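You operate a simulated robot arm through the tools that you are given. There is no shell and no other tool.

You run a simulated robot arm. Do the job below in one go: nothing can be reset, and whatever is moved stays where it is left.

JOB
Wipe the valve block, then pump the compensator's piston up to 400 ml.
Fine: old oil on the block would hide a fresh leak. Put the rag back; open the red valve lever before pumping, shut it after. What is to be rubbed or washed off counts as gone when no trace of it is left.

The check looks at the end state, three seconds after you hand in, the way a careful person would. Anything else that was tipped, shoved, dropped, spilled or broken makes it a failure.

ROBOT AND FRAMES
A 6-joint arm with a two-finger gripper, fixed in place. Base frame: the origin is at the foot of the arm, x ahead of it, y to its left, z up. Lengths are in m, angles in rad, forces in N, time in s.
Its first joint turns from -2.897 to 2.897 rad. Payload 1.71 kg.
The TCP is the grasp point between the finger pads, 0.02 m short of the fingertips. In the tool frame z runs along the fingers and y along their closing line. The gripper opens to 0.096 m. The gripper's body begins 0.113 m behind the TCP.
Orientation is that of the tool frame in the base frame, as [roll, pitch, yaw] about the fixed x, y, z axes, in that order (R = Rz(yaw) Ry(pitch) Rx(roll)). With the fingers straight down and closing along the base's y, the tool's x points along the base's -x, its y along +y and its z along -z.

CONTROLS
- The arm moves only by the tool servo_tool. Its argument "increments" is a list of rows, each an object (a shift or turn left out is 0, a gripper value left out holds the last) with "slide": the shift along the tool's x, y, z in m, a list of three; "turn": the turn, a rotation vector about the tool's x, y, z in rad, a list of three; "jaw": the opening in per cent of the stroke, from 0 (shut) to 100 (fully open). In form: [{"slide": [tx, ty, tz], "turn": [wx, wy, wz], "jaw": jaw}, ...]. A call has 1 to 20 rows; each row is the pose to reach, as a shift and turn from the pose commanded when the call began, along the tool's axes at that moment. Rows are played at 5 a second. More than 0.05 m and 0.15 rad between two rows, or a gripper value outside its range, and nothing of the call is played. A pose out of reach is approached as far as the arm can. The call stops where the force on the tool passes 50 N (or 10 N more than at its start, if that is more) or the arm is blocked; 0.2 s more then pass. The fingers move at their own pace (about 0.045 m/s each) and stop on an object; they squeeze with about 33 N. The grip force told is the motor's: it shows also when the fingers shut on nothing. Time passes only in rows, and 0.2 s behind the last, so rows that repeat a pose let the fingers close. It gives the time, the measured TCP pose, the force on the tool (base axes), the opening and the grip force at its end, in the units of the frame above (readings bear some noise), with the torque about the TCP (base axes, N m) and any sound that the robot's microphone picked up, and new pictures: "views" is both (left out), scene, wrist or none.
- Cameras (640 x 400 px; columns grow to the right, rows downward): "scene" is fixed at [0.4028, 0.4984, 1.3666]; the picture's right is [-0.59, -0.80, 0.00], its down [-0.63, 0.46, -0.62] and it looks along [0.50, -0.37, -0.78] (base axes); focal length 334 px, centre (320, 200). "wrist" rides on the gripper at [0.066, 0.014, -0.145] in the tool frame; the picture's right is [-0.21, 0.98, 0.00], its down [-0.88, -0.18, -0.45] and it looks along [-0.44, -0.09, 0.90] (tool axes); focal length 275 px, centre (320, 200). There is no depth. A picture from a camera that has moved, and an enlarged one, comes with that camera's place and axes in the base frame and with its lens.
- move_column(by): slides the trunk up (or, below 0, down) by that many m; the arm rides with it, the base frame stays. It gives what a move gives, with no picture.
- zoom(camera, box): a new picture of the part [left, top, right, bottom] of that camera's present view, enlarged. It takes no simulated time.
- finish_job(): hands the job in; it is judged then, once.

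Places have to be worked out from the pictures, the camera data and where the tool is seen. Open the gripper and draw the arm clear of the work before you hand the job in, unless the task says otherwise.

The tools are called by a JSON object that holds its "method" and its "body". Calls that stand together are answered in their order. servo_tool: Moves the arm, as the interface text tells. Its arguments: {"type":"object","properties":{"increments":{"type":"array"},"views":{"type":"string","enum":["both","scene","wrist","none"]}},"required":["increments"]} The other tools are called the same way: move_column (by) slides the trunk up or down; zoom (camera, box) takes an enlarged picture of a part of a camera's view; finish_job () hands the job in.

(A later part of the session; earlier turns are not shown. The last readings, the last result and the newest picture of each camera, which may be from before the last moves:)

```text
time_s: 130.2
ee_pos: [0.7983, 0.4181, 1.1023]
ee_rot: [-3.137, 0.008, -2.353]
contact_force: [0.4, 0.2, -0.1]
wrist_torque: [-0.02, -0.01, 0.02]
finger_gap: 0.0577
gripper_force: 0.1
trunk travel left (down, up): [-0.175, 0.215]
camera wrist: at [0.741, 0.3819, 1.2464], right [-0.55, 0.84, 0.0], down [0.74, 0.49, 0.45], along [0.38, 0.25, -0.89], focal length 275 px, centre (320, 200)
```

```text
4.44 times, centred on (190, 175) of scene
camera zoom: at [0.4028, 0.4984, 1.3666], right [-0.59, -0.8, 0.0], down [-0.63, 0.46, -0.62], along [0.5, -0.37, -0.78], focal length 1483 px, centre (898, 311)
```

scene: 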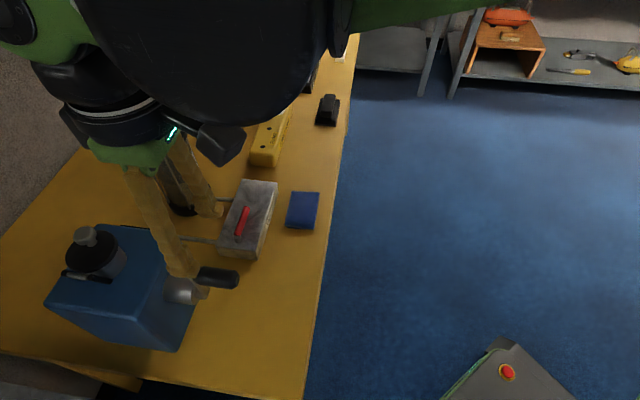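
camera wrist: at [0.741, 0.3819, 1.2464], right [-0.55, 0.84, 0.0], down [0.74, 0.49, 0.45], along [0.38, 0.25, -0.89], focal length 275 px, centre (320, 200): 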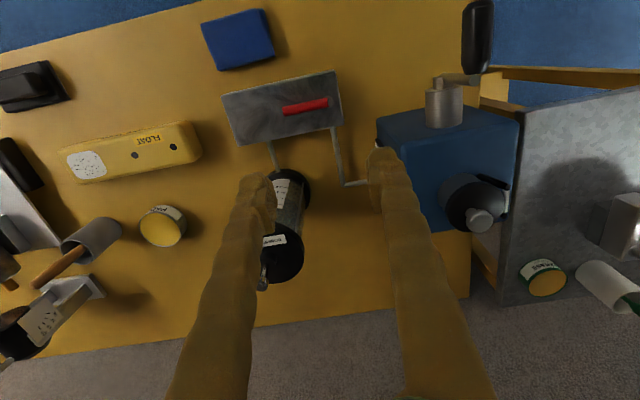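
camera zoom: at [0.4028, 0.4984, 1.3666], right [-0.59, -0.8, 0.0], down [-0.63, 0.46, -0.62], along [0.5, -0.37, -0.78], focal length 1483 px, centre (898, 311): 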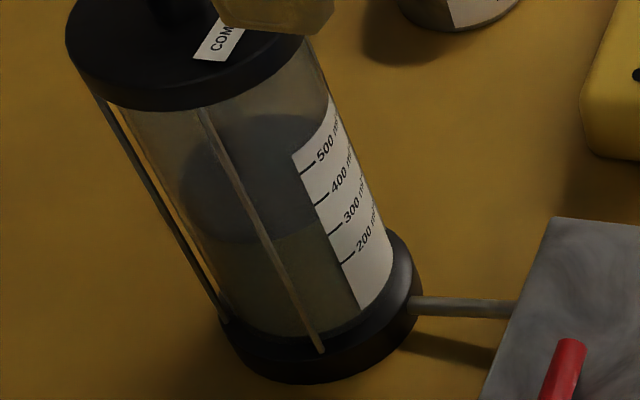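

Now the scene camera sees the compensator unobstructed. I zoom in tightly at the piston edge beside the scale.

{"method": "zoom", "body": {"camera": "scene", "box": [175, 160, 215, 200]}}

{"method": "zoom", "body": {"camera": "wrist", "box": [290, 165, 330, 215]}}

```text
10.00 times, centred on (195, 180) of scene
camera zoom: at [0.4028, 0.4984, 1.3666], right [-0.59, -0.8, 0.0], down [-0.63, 0.46, -0.62], along [0.5, -0.37, -0.78], focal length 3336 px, centre (1570, 400)
```

zoom: 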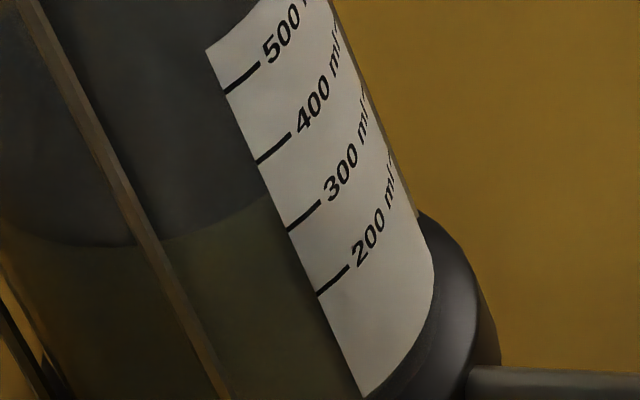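

```text
8.00 times, centred on (310, 190) of wrist
camera zoom: at [0.741, 0.3819, 1.2464], right [-0.55, 0.84, 0.0], down [0.74, 0.49, 0.45], along [0.38, 0.25, -0.89], focal length 2202 px, centre (400, 280)
```

zoom: 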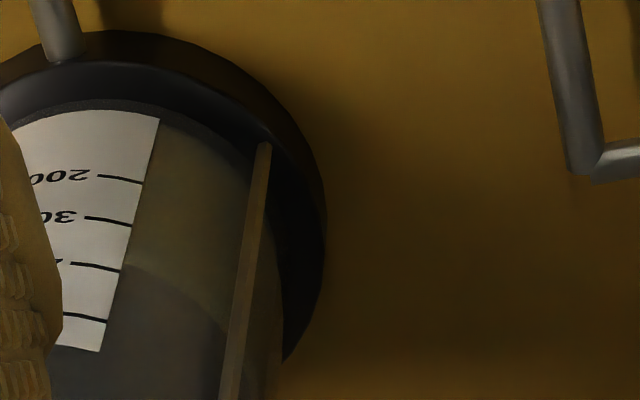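

Readings differ with viewing steepness (≈348 at 45°, ≈384 at 62°), so the piston sits some mm inside the scale and the true value is lower, around 320–335. I tilt the tool 40° to get a nearly level view of the scale from above the block.

{"method": "servo_tool", "body": {"increments": [{"slide": [0.012, -0.016, 0.02], "turn": [0, -0.14, 0]}, {"slide": [0.024, -0.032, 0.04], "turn": [0, -0.28, 0]}, {"slide": [0.036, -0.048, 0.07], "turn": [0, -0.42, 0]}, {"slide": [0.0472, -0.0625, 0.1], "turn": [0, -0.56, 0]}, {"slide": [0.0472, -0.0625, 0.14], "turn": [0, -0.7, 0]}, {"slide": [0.0472, -0.0625, 0.18], "turn": [0, -0.7, 0]}, {"slide": [0.0472, -0.0625, 0.18], "turn": [0, -0.7, 0]}, {"slide": [0.0472, -0.0625, 0.18], "turn": [0, -0.7, 0]}], "views": "both"}}

```text
time_s: 132.0
ee_pos: [0.8101, 0.3427, 0.9218]
ee_rot: [-3.134, 0.71, -2.348]
contact_force: [-0.5, -0.3, 0.9]
wrist_torque: [0.03, 0.02, -0.01]
finger_gap: 0.0577
gripper_force: 0.0
trunk travel left (down, up): [-0.175, 0.215]
camera wrist: at [0.6984, 0.2509, 0.9888], right [-0.58, 0.8, 0.13], down [0.39, 0.14, 0.91], along [0.71, 0.58, -0.4], focal length 275 px, centre (320, 200)
```

scene: 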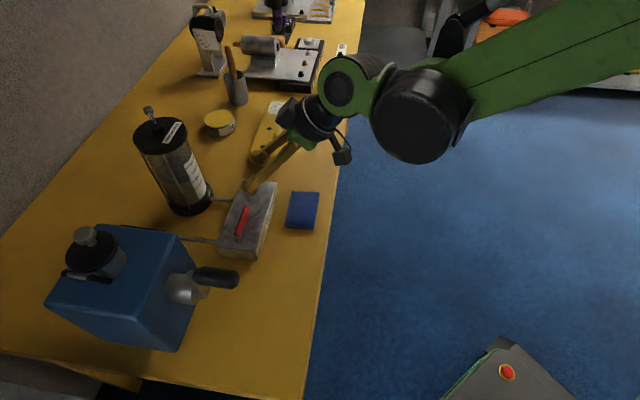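
wrist: 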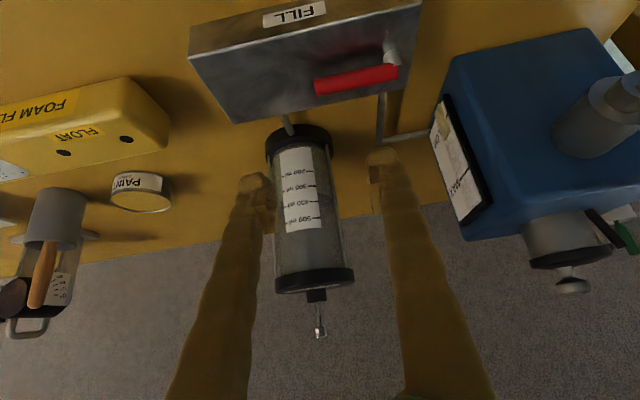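

Excellent: a low view of the whole compensator between the fingers. I zoom on the scale and also on the pump's side plate.

{"method": "zoom", "body": {"camera": "wrist", "box": [255, 120, 365, 240]}}

{"method": "zoom", "body": {"camera": "wrist", "box": [285, 150, 345, 220]}}

{"method": "zoom", "body": {"camera": "wrist", "box": [420, 80, 500, 240]}}

{"method": "zoom", "body": {"camera": "scene", "box": [175, 160, 215, 200]}}

```text
3.33 times, centred on (310, 180) of wrist
camera zoom: at [0.6984, 0.2509, 0.9888], right [-0.58, 0.8, 0.13], down [0.39, 0.14, 0.91], along [0.71, 0.58, -0.4], focal length 918 px, centre (353, 267)
```

zoom: 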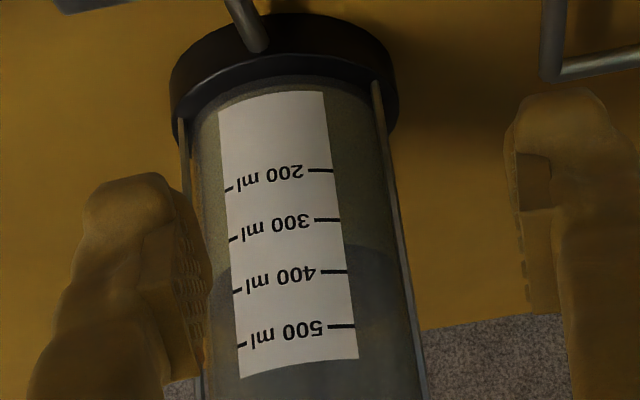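

```text
5.71 times, centred on (315, 185) of wrist
camera zoom: at [0.6984, 0.2509, 0.9888], right [-0.58, 0.8, 0.13], down [0.39, 0.14, 0.91], along [0.71, 0.58, -0.4], focal length 1573 px, centre (349, 286)
```

zoom: 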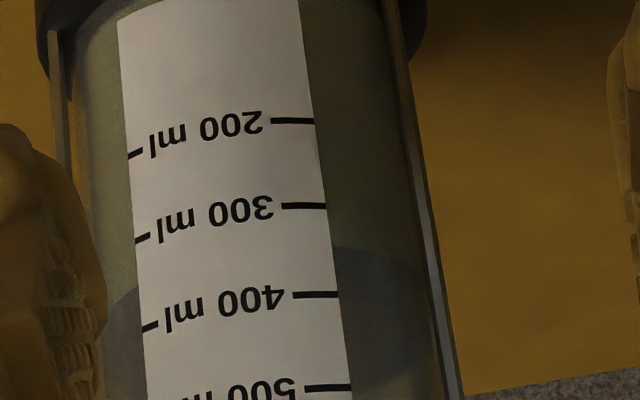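

```text
2.50 times, centred on (460, 160) of wrist
camera zoom: at [0.6984, 0.2509, 0.9888], right [-0.58, 0.8, 0.13], down [0.39, 0.14, 0.91], along [0.71, 0.58, -0.4], focal length 688 px, centre (-30, 300)
```

zoom: 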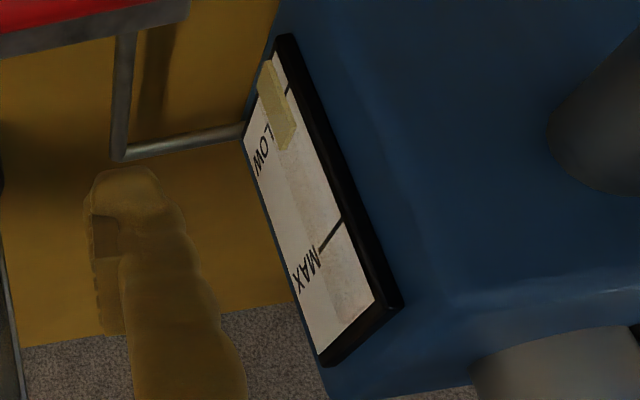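

```text
10.00 times, centred on (195, 180) of scene
camera zoom: at [0.4028, 0.4984, 1.3666], right [-0.59, -0.8, 0.0], down [-0.63, 0.46, -0.62], along [0.5, -0.37, -0.78], focal length 3336 px, centre (1570, 400)
```

zoom: 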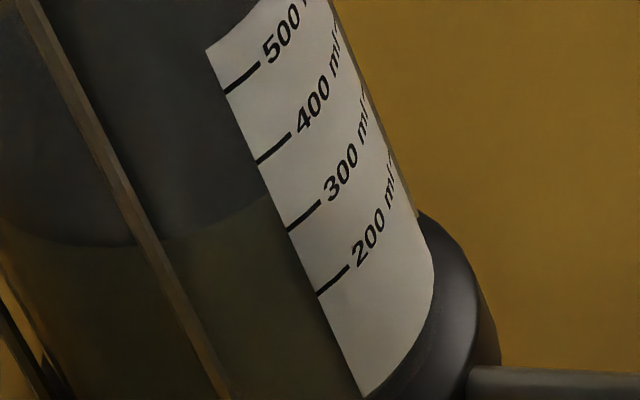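

The near-level view (24° down) reads 345 at the number-side ticks and ~350 at the other edge. I tilt further and lower the camera to scale height for an almost parallax-free reading.

{"method": "servo_tool", "body": {"increments": [{"slide": [0.011, 0, 0.02], "turn": [0, -0.11, 0]}, {"slide": [0.022, 0, 0.04], "turn": [0, -0.22, 0]}, {"slide": [0.0326, 0, 0.0601], "turn": [0, -0.33, 0]}, {"slide": [0.0326, 0, 0.0601], "turn": [0, -0.33, 0]}, {"slide": [0.0326, 0, 0.0601], "turn": [0, -0.33, 0]}], "views": "both"}}

{"method": "zoom", "body": {"camera": "wrist", "box": [255, 150, 365, 270]}}

```text
time_s: 133.2
ee_pos: [0.82, 0.3527, 0.8562]
ee_rot: [-3.129, 1.041, -2.343]
contact_force: [0.2, 0.7, 0.3]
wrist_torque: [0.01, 0.04, -0.03]
finger_gap: 0.0576
gripper_force: 0.1
trunk travel left (down, up): [-0.175, 0.215]
camera wrist: at [0.6995, 0.2509, 0.8719], right [-0.62, 0.76, 0.17], down [0.17, -0.08, 0.98], along [0.77, 0.64, -0.08], focal length 275 px, centre (320, 200)
```

scene: 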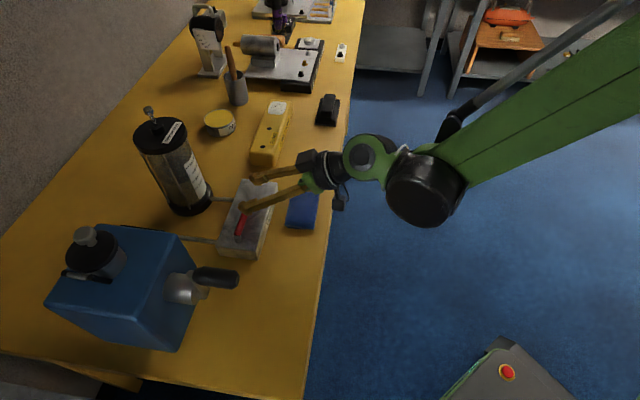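
wrist: 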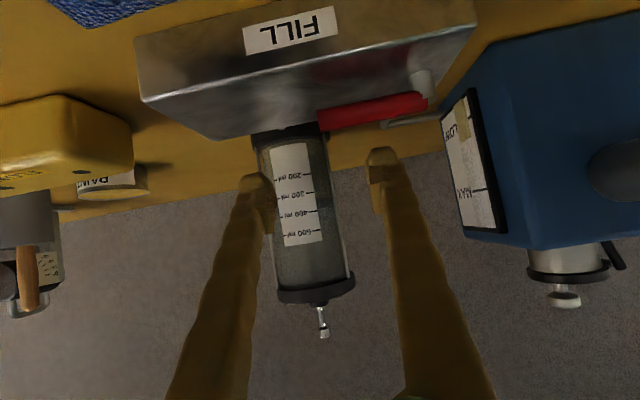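

```text
3.33 times, centred on (310, 210) of wrist
camera zoom: at [0.6995, 0.2509, 0.8719], right [-0.62, 0.76, 0.17], down [0.17, -0.08, 0.98], along [0.77, 0.64, -0.08], focal length 918 px, centre (353, 167)
```

zoom: 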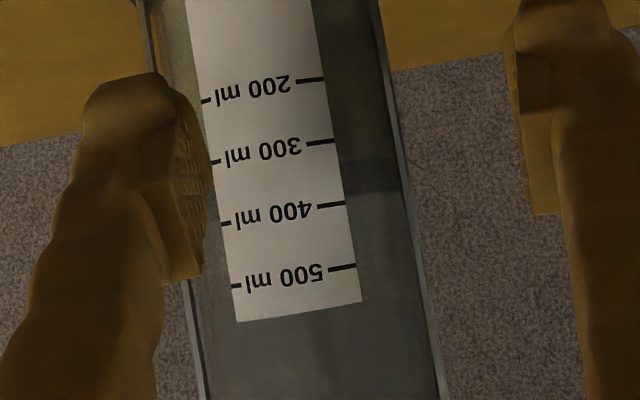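

Now an almost level view: the piston is a dark disc about 50 ml-marks thick, between the 300 and 400 marks. I zoom in tightly.

{"method": "zoom", "body": {"camera": "wrist", "box": [295, 170, 345, 220]}}

{"method": "zoom", "body": {"camera": "wrist", "box": [430, 80, 510, 240]}}

{"method": "zoom", "body": {"camera": "wrist", "box": [240, 120, 370, 345]}}

```text
8.00 times, centred on (320, 195) of wrist
camera zoom: at [0.6995, 0.2509, 0.8719], right [-0.62, 0.76, 0.17], down [0.17, -0.08, 0.98], along [0.77, 0.64, -0.08], focal length 2202 px, centre (320, 240)
```

zoom: 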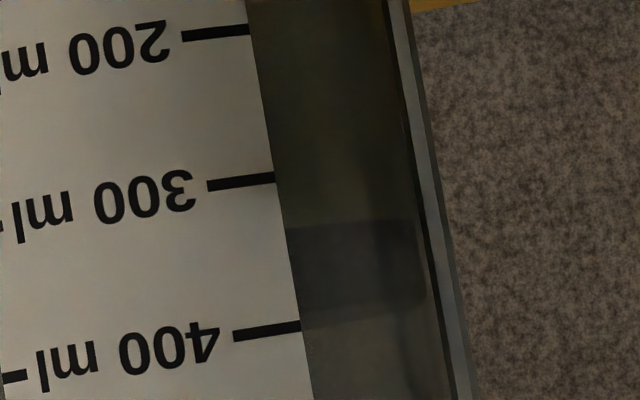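

```text
2.50 times, centred on (470, 160) of wrist
camera zoom: at [0.6995, 0.2509, 0.8719], right [-0.62, 0.76, 0.17], down [0.17, -0.08, 0.98], along [0.77, 0.64, -0.08], focal length 688 px, centre (-55, 300)
```

zoom: 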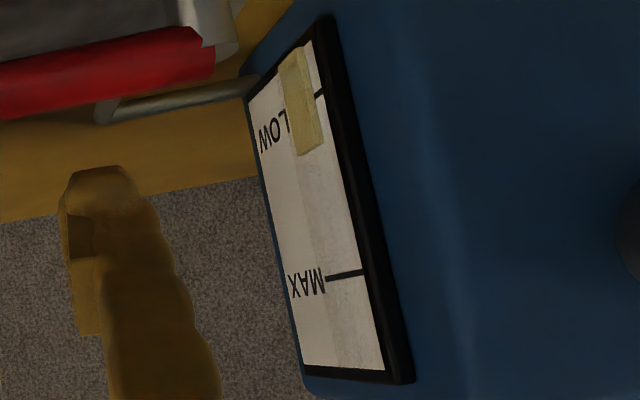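

```text
1.78 times, centred on (305, 232) of wrist
camera zoom: at [0.6995, 0.2509, 0.8719], right [-0.62, 0.76, 0.17], down [0.17, -0.08, 0.98], along [0.77, 0.64, -0.08], focal length 489 px, centre (347, 142)
```

zoom: 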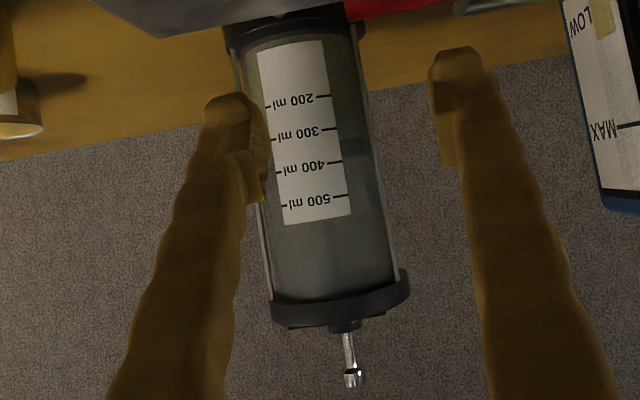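

The level view gives the piston's underside (top of the oil) at about 332 ml; the zero of the scale coincides with the chamber floor, so the underside is the right reference. I need about 68 ml more (~1.2 turns), so I return above the crank handle.

{"method": "servo_tool", "body": {"increments": [{"slide": [-0.035, 0, -0.0206], "turn": [0, 0.1, 0]}, {"slide": [-0.0704, -0.0005, -0.0412], "turn": [0, 0.2, 0]}, {"slide": [-0.1055, -0.0008, -0.0619], "turn": [0, 0.32, 0]}, {"slide": [-0.1407, -0.001, -0.0825], "turn": [0, 0.44, 0]}, {"slide": [-0.1759, -0.0013, -0.1031], "turn": [0, 0.56, 0]}, {"slide": [-0.1737, 0.0425, -0.1073], "turn": [0, 0.68, 0]}, {"slide": [-0.1716, 0.0864, -0.1116], "turn": [0, 0.8, 0]}, {"slide": [-0.1694, 0.1302, -0.1158], "turn": [0, 0.92, 0]}, {"slide": [-0.1673, 0.1741, -0.1201], "turn": [0, 1.031, 0]}, {"slide": [-0.1651, 0.2179, -0.1243], "turn": [0, 1.031, 0]}, {"slide": [-0.1651, 0.2179, -0.1243], "turn": [0, 1.031, 0]}, {"slide": [-0.1651, 0.2179, -0.1243], "turn": [0, 1.031, 0]}], "views": "wrist"}}

{"method": "zoom", "body": {"camera": "wrist", "box": [220, 80, 440, 280]}}

```text
time_s: 135.8
ee_pos: [0.6494, 0.4869, 1.0582]
ee_rot: [-3.137, 0.008, -2.352]
contact_force: [0.4, 0.1, -1.0]
wrist_torque: [-0.03, -0.02, -0.05]
finger_gap: 0.0577
gripper_force: 0.1
trunk travel left (down, up): [-0.175, 0.215]
camera wrist: at [0.5928, 0.451, 1.203], right [-0.55, 0.84, 0.0], down [0.74, 0.49, 0.45], along [0.38, 0.25, -0.89], focal length 275 px, centre (320, 200)
```

wrist: 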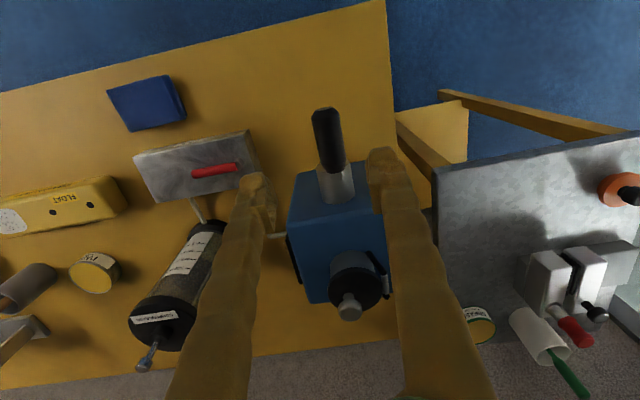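

```text
2.00 times, centred on (330, 180) of wrist
camera zoom: at [0.5928, 0.451, 1.203], right [-0.55, 0.84, 0.0], down [0.74, 0.49, 0.45], along [0.38, 0.25, -0.89], focal length 551 px, centre (300, 240)
```

zoom: 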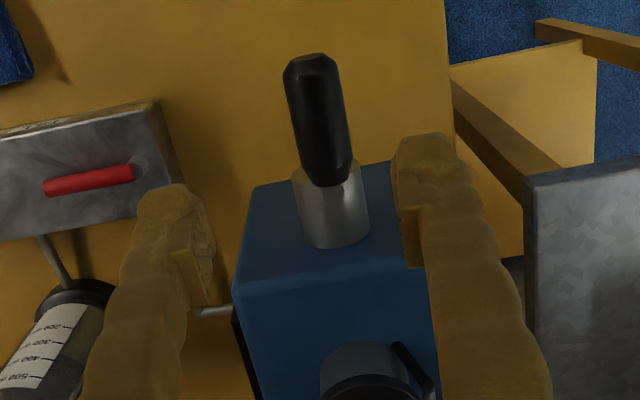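

The handle is at the top, slightly toward the left (θ≈−2°). I shift 9 mm, descend onto it and grip at its middle.

{"method": "servo_tool", "body": {"increments": [{"slide": [-0.0015, 0.009, 0.0]}, {"slide": [-0.0015, 0.009, 0.035]}, {"slide": [-0.0015, 0.009, 0.07]}, {"slide": [-0.0015, 0.009, 0.1]}, {"slide": [-0.0015, 0.009, 0.111]}, {"slide": [-0.0015, 0.009, 0.111]}, {"slide": [-0.0015, 0.009, 0.111], "jaw": 30}, {"slide": [-0.0015, 0.009, 0.111], "jaw": 0}, {"slide": [-0.0015, 0.009, 0.111], "jaw": 0}, {"slide": [-0.0015, 0.009, 0.111], "jaw": 0}], "views": "wrist"}}

```text
time_s: 138.0
ee_pos: [0.643, 0.4945, 0.9473]
ee_rot: [-3.138, 0.006, -2.353]
contact_force: [-0.5, -0.3, -2.1]
wrist_torque: [0.07, -0.1, -0.11]
finger_gap: 0.0216
gripper_force: 35.2
trunk travel left (down, up): [-0.175, 0.215]
camera wrist: at [0.5875, 0.4595, 1.0916], right [-0.55, 0.84, 0.0], down [0.74, 0.49, 0.45], along [0.38, 0.25, -0.89], focal length 275 px, centre (320, 200)
```

wrist: 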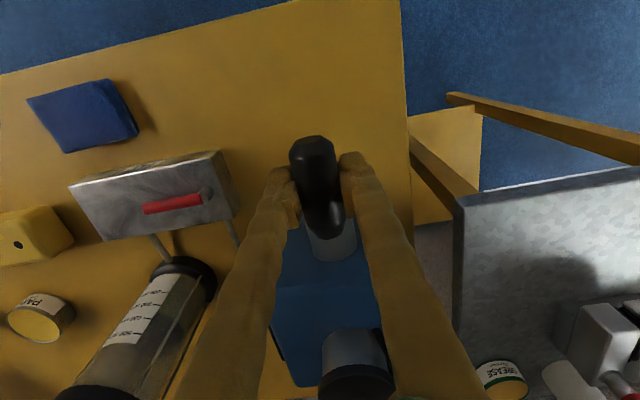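

Good grip, no load. I crank counter-clockwise the first half turn (0→−180°) with R=0.0703.

{"method": "servo_tool", "body": {"increments": [{"slide": [0, 0.008, 0.001]}, {"slide": [0, 0.0198, 0.004]}, {"slide": [0, 0.031, 0.0092]}, {"slide": [0, 0.0411, 0.0161]}, {"slide": [0.0001, 0.0498, 0.0247]}, {"slide": [0.0001, 0.0569, 0.0346]}, {"slide": [0.0002, 0.0621, 0.0457]}, {"slide": [0.0002, 0.0653, 0.0574]}, {"slide": [0.0002, 0.0664, 0.0696]}, {"slide": [0.0003, 0.0654, 0.0818]}, {"slide": [0.0004, 0.0623, 0.0935]}, {"slide": [0.0004, 0.0572, 0.1046]}, {"slide": [0.0005, 0.0502, 0.1147]}, {"slide": [0.0005, 0.0416, 0.1233]}, {"slide": [0.0006, 0.0316, 0.1304]}, {"slide": [0.0006, 0.0204, 0.1356]}, {"slide": [0.0007, 0.0086, 0.1388]}, {"slide": [0.0007, -0.0036, 0.1399]}, {"slide": [0.0007, -0.0036, 0.1399]}], "views": "none"}}

```text
time_s: 142.0
ee_pos: [0.6501, 0.494, 0.8083]
ee_rot: [-3.136, 0.01, -2.353]
contact_force: [8.2, 6.7, -7.5]
wrist_torque: [0.36, -0.32, -0.09]
finger_gap: 0.0214
gripper_force: 35.2
trunk travel left (down, up): [-0.175, 0.215]
```

Low forces at the bottom. I continue up the block side to −270° and check forces there.

{"method": "servo_tool", "body": {"increments": [{"slide": [-0.0004, -0.011, -0.001]}, {"slide": [-0.0006, -0.0228, -0.0041]}, {"slide": [-0.0006, -0.034, -0.0091]}, {"slide": [-0.0006, -0.0441, -0.0161]}, {"slide": [-0.0006, -0.0528, -0.0247]}, {"slide": [-0.0006, -0.0599, -0.0346]}, {"slide": [-0.0006, -0.0651, -0.0456]}, {"slide": [-0.0006, -0.0683, -0.0573]}, {"slide": [-0.0006, -0.0694, -0.0694]}, {"slide": [-0.0006, -0.0694, -0.0694]}], "views": "none"}}

```text
time_s: 144.2
ee_pos: [0.7002, 0.4457, 0.8794]
ee_rot: [-3.137, 0.008, -2.353]
contact_force: [17.1, -22.8, 1.3]
wrist_torque: [-0.02, -0.15, -0.17]
finger_gap: 0.0218
gripper_force: 34.8
trunk travel left (down, up): [-0.175, 0.215]
```

About 28 N outward, so I widen the path slightly and continue to the top.

{"method": "servo_tool", "body": {"increments": [{"slide": [0.0002, -0.0018, -0.003]}, {"slide": [0.0002, -0.0006, -0.0107]}, {"slide": [0.0002, 0.0027, -0.0224]}, {"slide": [0.0001, 0.008, -0.0334]}, {"slide": [0, 0.0153, -0.0434]}, {"slide": [0, 0.0242, -0.0519]}, {"slide": [-0.0001, 0.0344, -0.059]}, {"slide": [-0.0002, 0.0458, -0.0641]}, {"slide": [-0.0002, 0.0579, -0.0673]}, {"slide": [-0.0002, 0.0704, -0.0684]}, {"slide": [-0.0002, 0.0704, -0.0684]}], "views": "wrist"}}

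{"method": "zoom", "body": {"camera": "wrist", "box": [110, 255, 210, 345]}}

{"method": "zoom", "body": {"camera": "wrist", "box": [110, 280, 180, 350]}}

```text
time_s: 146.6
ee_pos: [0.6475, 0.4949, 0.9469]
ee_rot: [-3.136, 0.007, -2.354]
contact_force: [-9.9, -11.2, -21.9]
wrist_torque: [-0.08, 0.1, -0.11]
finger_gap: 0.0216
gripper_force: 35.0
trunk travel left (down, up): [-0.175, 0.215]
camera wrist: at [0.5904, 0.4589, 1.0911], right [-0.55, 0.84, 0.0], down [0.74, 0.49, 0.45], along [0.38, 0.24, -0.89], focal length 275 px, centre (320, 200)
```

wrist: 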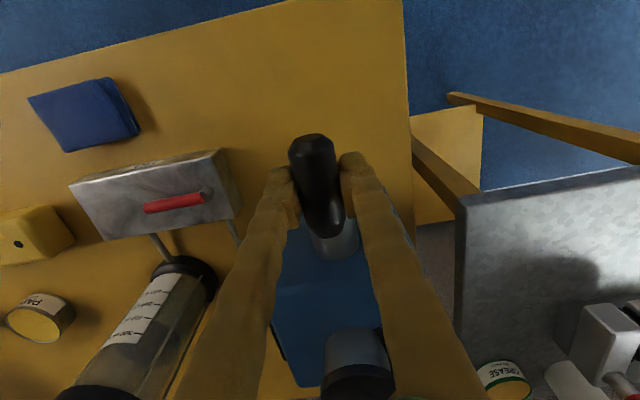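

```text
4.44 times, centred on (160, 300) of wrist
camera zoom: at [0.5904, 0.4589, 1.0911], right [-0.55, 0.84, 0.0], down [0.74, 0.49, 0.45], along [0.38, 0.24, -0.89], focal length 1224 px, centre (1031, -244)
```

zoom: 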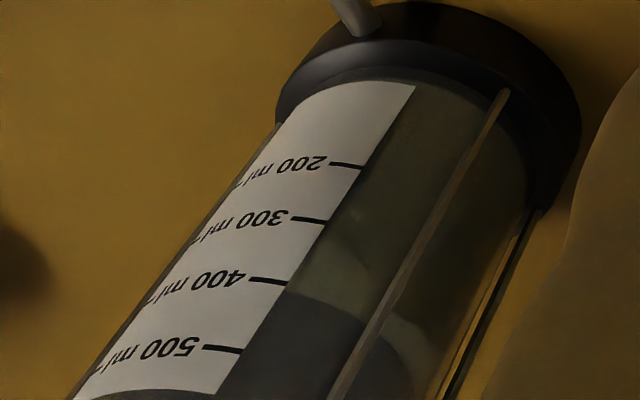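

```text
5.71 times, centred on (145, 315) of wrist
camera zoom: at [0.5904, 0.4589, 1.0911], right [-0.55, 0.84, 0.0], down [0.74, 0.49, 0.45], along [0.38, 0.24, -0.89], focal length 1573 px, centre (1320, -457)
```

zoom: 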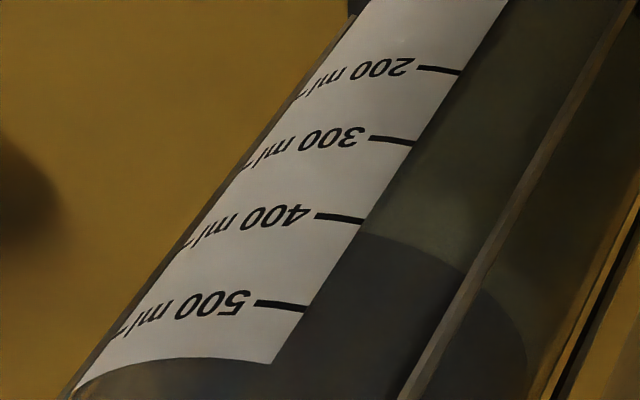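

The apparent reading is now ~411 from this angle, i.e. roughly 398–400 after the parallax correction. I release the handle, lift off, and then go to the level view for an exact reading.

{"method": "servo_tool", "body": {"increments": [{"slide": [0, 0, 0.0015], "jaw": 30}, {"slide": [0, 0, 0.0015], "jaw": 60}, {"slide": [0, 0, 0.0015], "jaw": 60}, {"slide": [0, 0, -0.04], "jaw": 60}, {"slide": [0, 0, -0.08], "jaw": 60}, {"slide": [0, 0, -0.112], "jaw": 60}, {"slide": [0, 0, -0.112], "jaw": 60}], "views": "none"}}

```text
time_s: 148.2
ee_pos: [0.6449, 0.4936, 1.0608]
ee_rot: [-3.136, 0.008, -2.353]
contact_force: [-0.2, -0.3, 0.3]
wrist_torque: [0.04, -0.06, -0.04]
finger_gap: 0.0576
gripper_force: 0.0
trunk travel left (down, up): [-0.175, 0.215]
```

Released cleanly. Now to the level viewing pose over the block.

{"method": "servo_tool", "body": {"increments": [{"slide": [-0.004, -0.0445, 0], "turn": [0, 0, 0]}, {"slide": [-0.0086, -0.089, 0], "turn": [0, -0.1, 0]}, {"slide": [-0.013, -0.1336, 0], "turn": [0, -0.22, 0]}, {"slide": [-0.0173, -0.178, 0], "turn": [0, -0.34, 0]}, {"slide": [-0.0216, -0.2226, 0.01], "turn": [0, -0.46, 0]}, {"slide": [-0.0216, -0.2226, 0.05], "turn": [0, -0.58, 0]}, {"slide": [-0.0216, -0.2226, 0.09], "turn": [0, -0.7, 0]}, {"slide": [-0.0216, -0.2226, 0.13], "turn": [0, -0.82, 0]}, {"slide": [-0.0216, -0.2226, 0.17], "turn": [0, -0.94, 0]}, {"slide": [-0.0216, -0.2226, 0.2058], "turn": [0, -1.033, 0]}, {"slide": [-0.0216, -0.2226, 0.2058], "turn": [0, -1.033, 0]}, {"slide": [-0.0216, -0.2226, 0.2058], "turn": [0, -1.033, 0]}], "views": "both"}}

{"method": "zoom", "body": {"camera": "wrist", "box": [295, 180, 345, 230]}}

{"method": "zoom", "body": {"camera": "scene", "box": [175, 150, 215, 190]}}

```text
time_s: 150.8
ee_pos: [0.8216, 0.3559, 0.8557]
ee_rot: [-3.129, 1.041, -2.345]
contact_force: [-0.3, 1.1, 0.0]
wrist_torque: [0.01, 0.02, 0.02]
finger_gap: 0.0575
gripper_force: 0.0
trunk travel left (down, up): [-0.175, 0.215]
camera wrist: at [0.701, 0.2534, 0.8719], right [-0.62, 0.76, 0.17], down [0.17, -0.08, 0.98], along [0.77, 0.64, -0.08], focal length 275 px, centre (320, 200)
```

scene: 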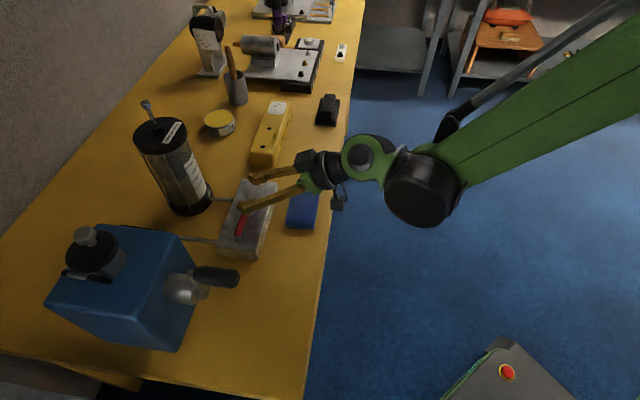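
wrist: 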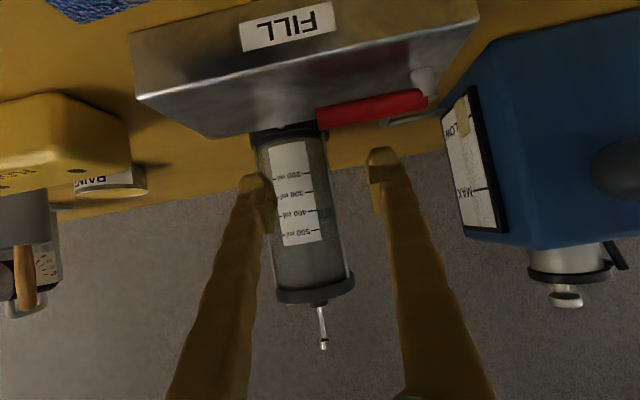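

```text
8.00 times, centred on (320, 205) of wrist
camera zoom: at [0.701, 0.2534, 0.8719], right [-0.62, 0.76, 0.17], down [0.17, -0.08, 0.98], along [0.77, 0.64, -0.08], focal length 2202 px, centre (320, 160)
```

zoom: 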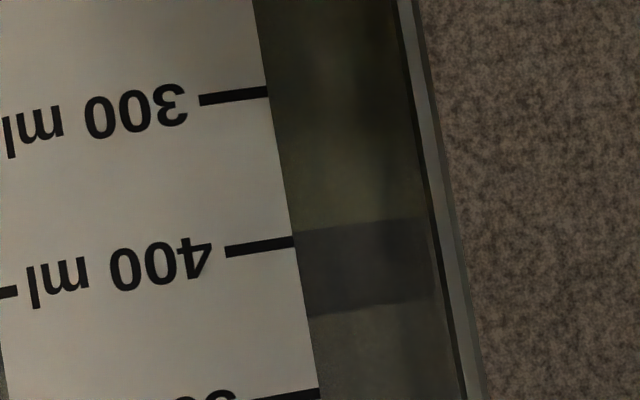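

```text
10.00 times, centred on (195, 170) of scene
camera zoom: at [0.4028, 0.4984, 1.3666], right [-0.59, -0.8, 0.0], down [-0.63, 0.46, -0.62], along [0.5, -0.37, -0.78], focal length 3336 px, centre (1570, 500)
```

zoom: 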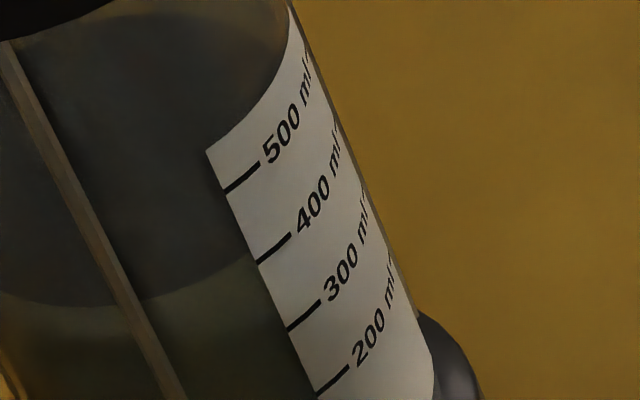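

Level view: the piston's underside is at about 394 ml, just short of the 400 line. About 36° more of crank should bring it to 400, so I return to the handle.

{"method": "servo_tool", "body": {"increments": [{"slide": [-0.035, 0, -0.0206], "turn": [0, 0.1, 0]}, {"slide": [-0.0704, -0.0005, -0.0412], "turn": [0, 0.2, 0]}, {"slide": [-0.1055, -0.0008, -0.0619], "turn": [0, 0.32, 0]}, {"slide": [-0.1407, -0.001, -0.0825], "turn": [0, 0.44, 0]}, {"slide": [-0.1759, -0.0013, -0.1031], "turn": [0, 0.56, 0]}, {"slide": [-0.1737, 0.0425, -0.1073], "turn": [0, 0.68, 0]}, {"slide": [-0.1716, 0.0864, -0.1116], "turn": [0, 0.8, 0]}, {"slide": [-0.1694, 0.1302, -0.1158], "turn": [0, 0.92, 0]}, {"slide": [-0.1673, 0.1741, -0.1201], "turn": [0, 1.031, 0]}, {"slide": [-0.1655, 0.2235, -0.1243], "turn": [0, 1.031, 0]}, {"slide": [-0.1655, 0.2235, -0.1243], "turn": [0, 1.031, 0]}, {"slide": [-0.1655, 0.2235, -0.1243], "turn": [0, 1.031, 0]}], "views": "wrist"}}

{"method": "zoom", "body": {"camera": "wrist", "box": [220, 80, 440, 280]}}

```text
time_s: 153.4
ee_pos: [0.6463, 0.4971, 1.0593]
ee_rot: [-3.137, 0.012, -2.353]
contact_force: [0.1, 0.4, 0.6]
wrist_torque: [0.0, 0.0, 0.02]
finger_gap: 0.0574
gripper_force: 0.1
trunk travel left (down, up): [-0.175, 0.215]
camera wrist: at [0.5883, 0.4605, 1.2033], right [-0.55, 0.84, 0.0], down [0.74, 0.49, 0.45], along [0.38, 0.25, -0.89], focal length 275 px, centre (320, 200)
```

wrist: 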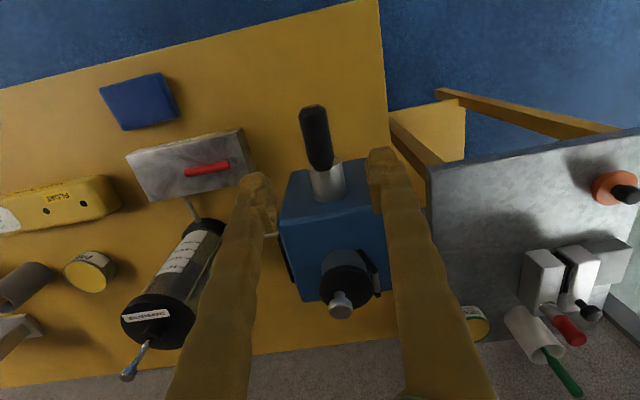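

```text
2.00 times, centred on (330, 180) of wrist
camera zoom: at [0.5883, 0.4605, 1.2033], right [-0.55, 0.84, 0.0], down [0.74, 0.49, 0.45], along [0.38, 0.25, -0.89], focal length 551 px, centre (300, 240)
```

zoom: 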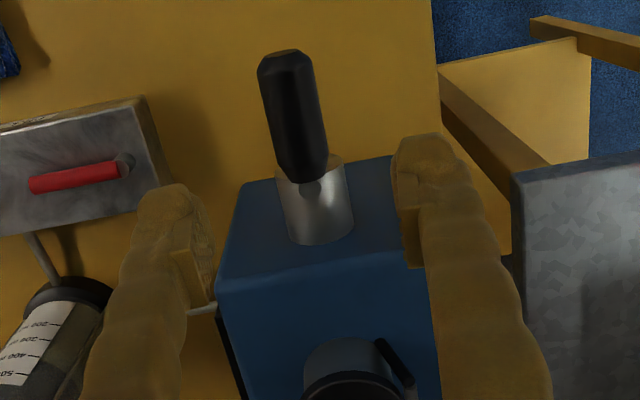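

The handle is again centred under the tool. I descend and grip it.

{"method": "servo_tool", "body": {"increments": [{"slide": [0.003, 0.0, 0.0]}, {"slide": [0.003, 0.0, 0.035]}, {"slide": [0.003, 0.0, 0.07]}, {"slide": [0.003, 0.0, 0.1]}, {"slide": [0.003, 0.0, 0.112]}, {"slide": [0.003, 0.0, 0.112]}, {"slide": [0.003, 0.0, 0.112], "jaw": 30}, {"slide": [0.003, 0.0, 0.112], "jaw": 0}, {"slide": [0.003, 0.0, 0.112], "jaw": 0}, {"slide": [0.003, 0.0, 0.112], "jaw": 0}], "views": "none"}}

```text
time_s: 155.6
ee_pos: [0.645, 0.4963, 0.9454]
ee_rot: [-3.136, 0.01, -2.352]
contact_force: [-0.6, -0.7, -1.8]
wrist_torque: [-0.01, -0.02, -0.06]
finger_gap: 0.0218
gripper_force: 35.7
trunk travel left (down, up): [-0.175, 0.215]
```

Gripped with no load. I turn counter-clockwise about 34–35° more.

{"method": "servo_tool", "body": {"increments": [{"slide": [0, 0.007, 0.0009]}, {"slide": [0, 0.0141, 0.0022]}, {"slide": [0, 0.02, 0.0042]}, {"slide": [0, 0.0256, 0.0064]}, {"slide": [0, 0.0325, 0.01]}, {"slide": [0, 0.0388, 0.0142]}, {"slide": [0, 0.0388, 0.0142]}, {"slide": [0, 0.0388, 0.0142]}], "views": "wrist"}}

{"method": "zoom", "body": {"camera": "wrist", "box": [80, 255, 180, 345]}}

```text
time_s: 157.4
ee_pos: [0.6188, 0.5212, 0.9311]
ee_rot: [-3.135, 0.008, -2.353]
contact_force: [19.3, 16.9, -2.4]
wrist_torque: [0.16, -0.2, -0.13]
finger_gap: 0.0216
gripper_force: 34.9
trunk travel left (down, up): [-0.175, 0.215]
camera wrist: at [0.5605, 0.4854, 1.0755], right [-0.55, 0.84, 0.0], down [0.74, 0.49, 0.45], along [0.38, 0.25, -0.89], focal length 275 px, centre (320, 200)
```

wrist: 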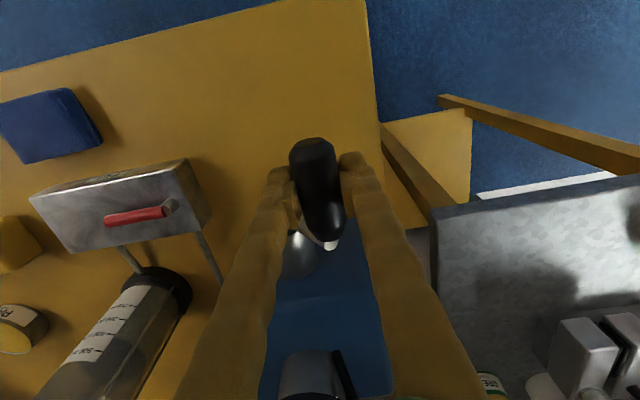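

```text
4.44 times, centred on (130, 300) of wrist
camera zoom: at [0.5605, 0.4854, 1.0755], right [-0.55, 0.84, 0.0], down [0.74, 0.49, 0.45], along [0.38, 0.25, -0.89], focal length 1224 px, centre (1164, -244)
```

zoom: 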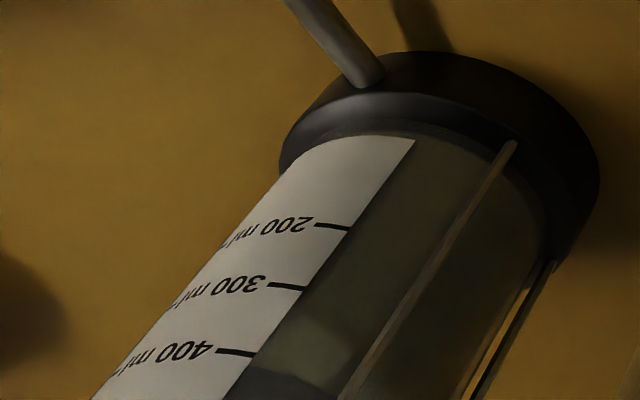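

The crank turned ~32°. I release here (the crank held its place by friction at a similar lean before), lift, and take the level view again.

{"method": "servo_tool", "body": {"increments": [{"slide": [-0.001, 0, 0], "jaw": 30}, {"slide": [-0.001, 0, 0], "jaw": 60}, {"slide": [-0.001, 0, 0], "jaw": 60}, {"slide": [-0.001, 0, -0.04], "jaw": 60}, {"slide": [-0.001, 0, -0.085], "jaw": 60}, {"slide": [-0.001, -0.01, -0.129], "jaw": 60}, {"slide": [-0.001, -0.0395, -0.129], "jaw": 60}, {"slide": [-0.001, -0.0395, -0.129], "jaw": 60}], "views": "wrist"}}

```text
time_s: 159.2
ee_pos: [0.6451, 0.4935, 1.0623]
ee_rot: [-3.136, 0.011, -2.352]
contact_force: [-0.6, -0.1, -0.4]
wrist_torque: [0.01, -0.01, -0.01]
finger_gap: 0.0575
gripper_force: 0.0
trunk travel left (down, up): [-0.175, 0.215]
camera wrist: at [0.5878, 0.4567, 1.2065], right [-0.55, 0.84, 0.0], down [0.74, 0.49, 0.45], along [0.38, 0.25, -0.89], focal length 275 px, centre (320, 200)
```

wrist: 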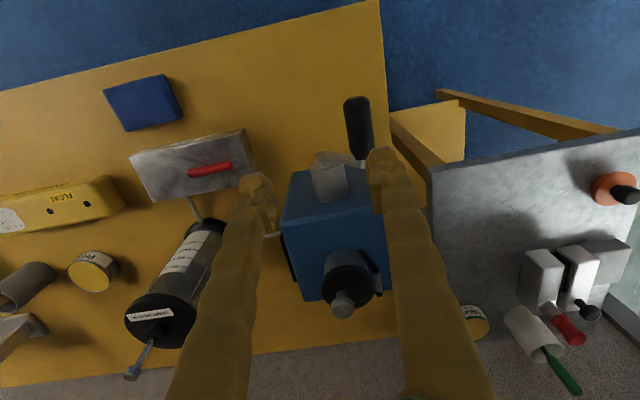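

The crank stayed put at about −35°. Now the level view once more.

{"method": "servo_tool", "body": {"increments": [{"slide": [-0.004, -0.0445, 0], "turn": [0, 0, 0]}, {"slide": [-0.0086, -0.089, 0], "turn": [0, -0.1, 0]}, {"slide": [-0.013, -0.1336, 0], "turn": [0, -0.22, 0]}, {"slide": [-0.0173, -0.178, 0], "turn": [0, -0.34, 0]}, {"slide": [-0.0216, -0.2226, 0.01], "turn": [0, -0.46, 0]}, {"slide": [-0.0216, -0.2226, 0.05], "turn": [0, -0.58, 0]}, {"slide": [-0.0216, -0.2226, 0.09], "turn": [0, -0.7, 0]}, {"slide": [-0.0216, -0.2226, 0.13], "turn": [0, -0.82, 0]}, {"slide": [-0.0216, -0.2226, 0.17], "turn": [0, -0.94, 0]}, {"slide": [-0.0216, -0.2226, 0.207], "turn": [0, -1.033, 0]}, {"slide": [-0.0216, -0.2226, 0.207], "turn": [0, -1.033, 0]}, {"slide": [-0.0216, -0.2226, 0.207], "turn": [0, -1.033, 0]}], "views": "wrist"}}

{"method": "zoom", "body": {"camera": "wrist", "box": [300, 190, 340, 220]}}

{"method": "zoom", "body": {"camera": "wrist", "box": [295, 180, 345, 230]}}

{"method": "zoom", "body": {"camera": "scene", "box": [175, 150, 215, 190]}}

```text
time_s: 161.8
ee_pos: [0.8232, 0.3519, 0.8569]
ee_rot: [-3.13, 1.045, -2.343]
contact_force: [-1.1, -1.0, -0.2]
wrist_torque: [0.02, -0.03, 0.0]
finger_gap: 0.0578
gripper_force: 0.1
trunk travel left (down, up): [-0.175, 0.215]
camera wrist: at [0.7013, 0.249, 0.8732], right [-0.62, 0.76, 0.17], down [0.17, -0.09, 0.98], along [0.77, 0.64, -0.07], focal length 275 px, centre (320, 200)
```

wrist: 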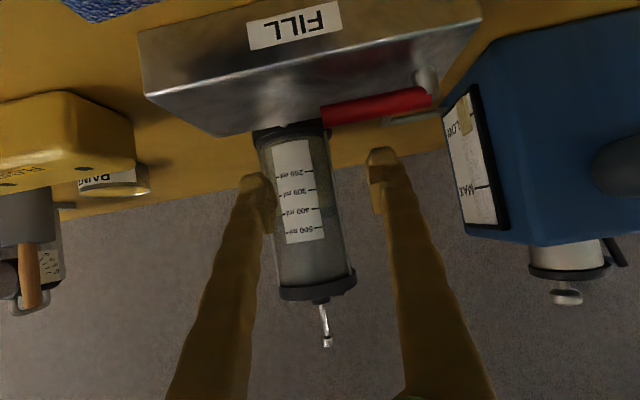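

```text
13.33 times, centred on (320, 205) of wrist
camera zoom: at [0.7013, 0.249, 0.8732], right [-0.62, 0.76, 0.17], down [0.17, -0.09, 0.98], along [0.77, 0.64, -0.07], focal length 3670 px, centre (320, 133)
```

zoom: 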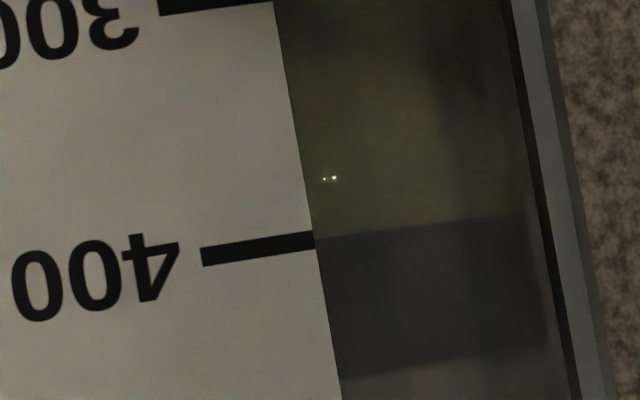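

```text
8.00 times, centred on (320, 205) of wrist
camera zoom: at [0.7013, 0.249, 0.8732], right [-0.62, 0.76, 0.17], down [0.17, -0.09, 0.98], along [0.77, 0.64, -0.07], focal length 2202 px, centre (320, 160)
```

zoom: 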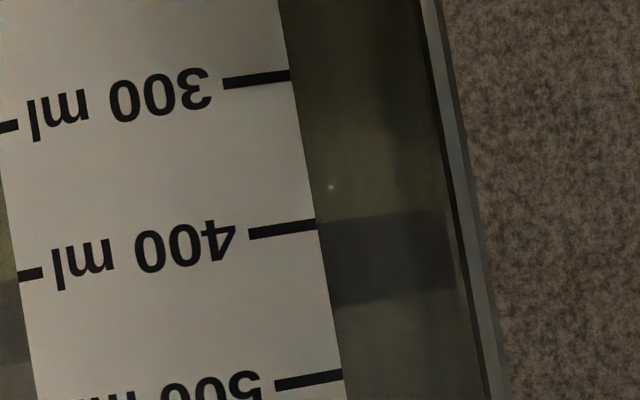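

```text
10.00 times, centred on (195, 170) of scene
camera zoom: at [0.4028, 0.4984, 1.3666], right [-0.59, -0.8, 0.0], down [-0.63, 0.46, -0.62], along [0.5, -0.37, -0.78], focal length 3336 px, centre (1570, 500)
```

zoom: 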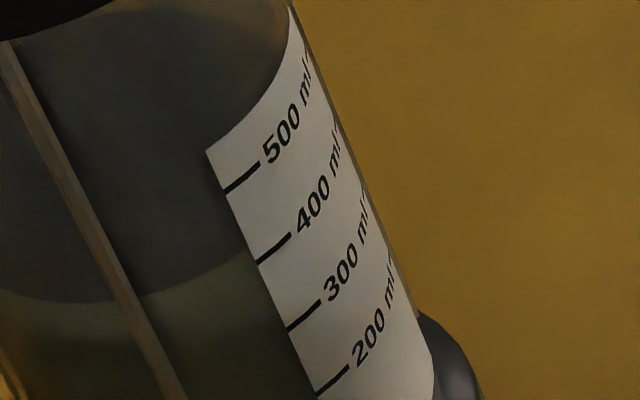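

The piston's underside now lines up exactly with the 400 ml line. Pumping is done; next I shut the valve. I raise and un-tilt the tool, close the fingers into a peg, and move above the compensator side of the lever.

{"method": "servo_tool", "body": {"increments": [{"slide": [-0.0135, 0.0036, 0], "turn": [0, 0.13, 0]}, {"slide": [-0.027, 0.0072, 0], "turn": [0, 0.26, 0]}, {"slide": [-0.0405, 0.0108, 0], "turn": [0, 0.39, 0]}, {"slide": [-0.0539, 0.0144, 0], "turn": [0, 0.52, 0], "jaw": 30}, {"slide": [-0.0674, 0.018, 0], "turn": [0, 0.65, 0], "jaw": 0}, {"slide": [-0.0809, 0.0216, 0], "turn": [0, 0.78, 0], "jaw": 0}, {"slide": [-0.0943, 0.0252, 0], "turn": [0, 0.91, 0], "jaw": 0}, {"slide": [-0.1078, 0.0288, 0], "turn": [0, 1.035, 0], "jaw": 0}, {"slide": [-0.1078, 0.0288, 0], "turn": [0, 1.035, 0], "jaw": 0}, {"slide": [-0.1078, 0.0288, 0], "turn": [0, 1.035, 0], "jaw": 0}], "views": "both"}}

{"method": "zoom", "body": {"camera": "wrist", "box": [220, 80, 440, 280]}}

```text
time_s: 164.0
ee_pos: [0.8378, 0.4119, 0.9491]
ee_rot: [-3.137, 0.007, -2.351]
contact_force: [0.5, 0.9, -0.1]
wrist_torque: [0.0, 0.02, 0.01]
finger_gap: 0.0
gripper_force: 29.4
trunk travel left (down, up): [-0.175, 0.215]
camera wrist: at [0.7809, 0.3759, 1.0936], right [-0.55, 0.84, 0.0], down [0.74, 0.49, 0.45], along [0.38, 0.24, -0.89], focal length 275 px, centre (320, 200)
```

scene: 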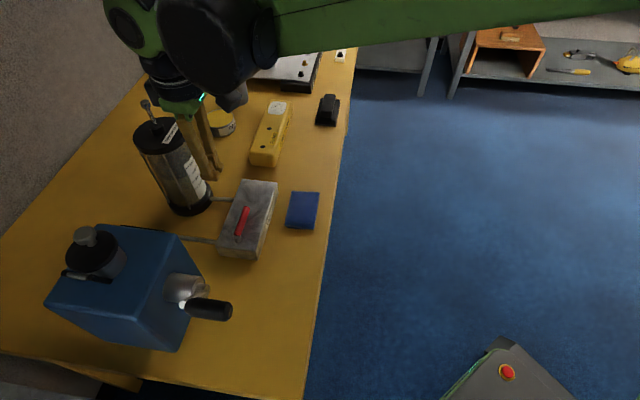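
wrist: 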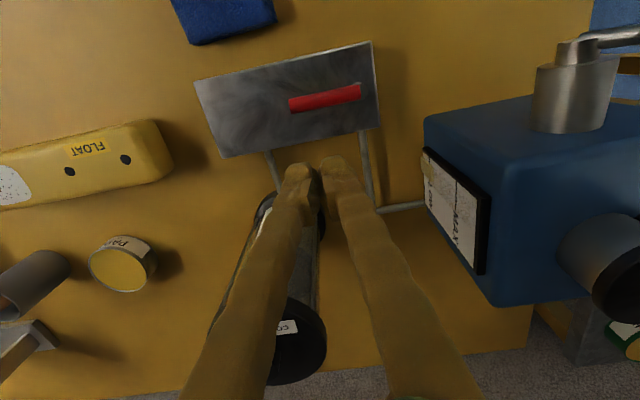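

```text
2.00 times, centred on (330, 180) of wrist
camera zoom: at [0.7809, 0.3759, 1.0936], right [-0.55, 0.84, 0.0], down [0.74, 0.49, 0.45], along [0.38, 0.24, -0.89], focal length 551 px, centre (300, 240)
```

zoom: 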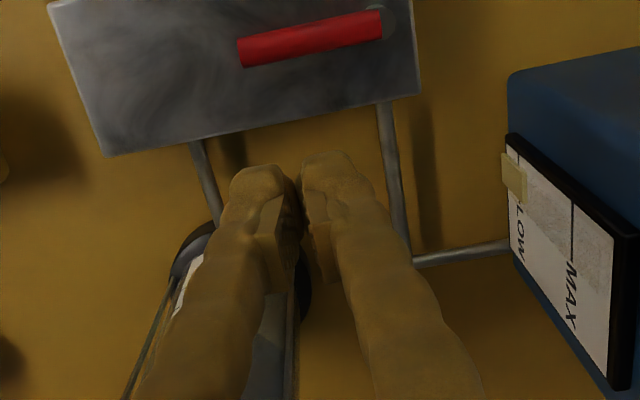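

The lever and its pivot are clearly seen: lever from (0.783, 0.423) to (0.831, 0.373). The peg is on its compensator side with ~12 mm clearance; I descend beside it to z≈0.825.

{"method": "servo_tool", "body": {"increments": [{"slide": [0, 0, 0.04]}, {"slide": [0, 0, 0.08]}, {"slide": [0, 0, 0.11]}, {"slide": [0, 0, 0.1235]}, {"slide": [0, 0, 0.1235]}], "views": "both"}}

{"method": "zoom", "body": {"camera": "scene", "box": [200, 170, 300, 270]}}

```text
time_s: 165.2
ee_pos: [0.8389, 0.4111, 0.8245]
ee_rot: [-3.135, 0.009, -2.352]
contact_force: [-0.1, 0.5, 0.0]
wrist_torque: [-0.01, 0.02, -0.03]
finger_gap: 0.0
gripper_force: 29.7
trunk travel left (down, up): [-0.175, 0.215]
camera wrist: at [0.7813, 0.3752, 0.9684], right [-0.55, 0.84, 0.0], down [0.74, 0.49, 0.45], along [0.38, 0.25, -0.89], focal length 275 px, centre (320, 200)
```

scene: 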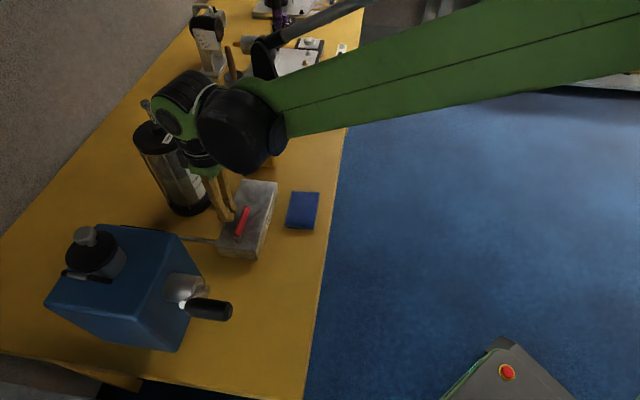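
wrist: 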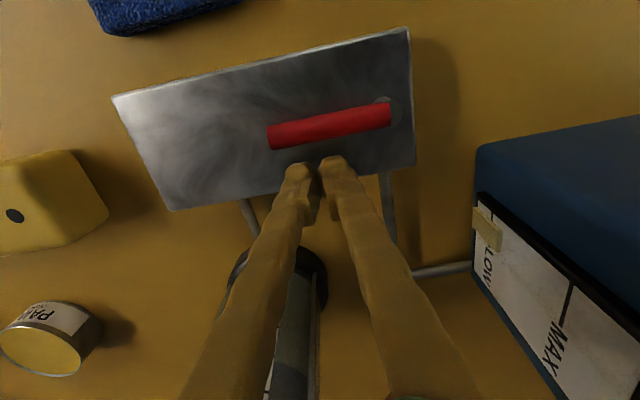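

```text
4.00 times, centred on (250, 220) of scene
camera zoom: at [0.4028, 0.4984, 1.3666], right [-0.59, -0.8, 0.0], down [-0.63, 0.46, -0.62], along [0.5, -0.37, -0.78], focal length 1334 px, centre (600, 120)
```

zoom: 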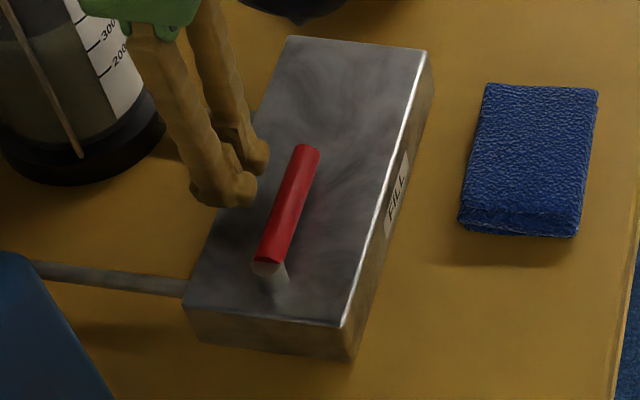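

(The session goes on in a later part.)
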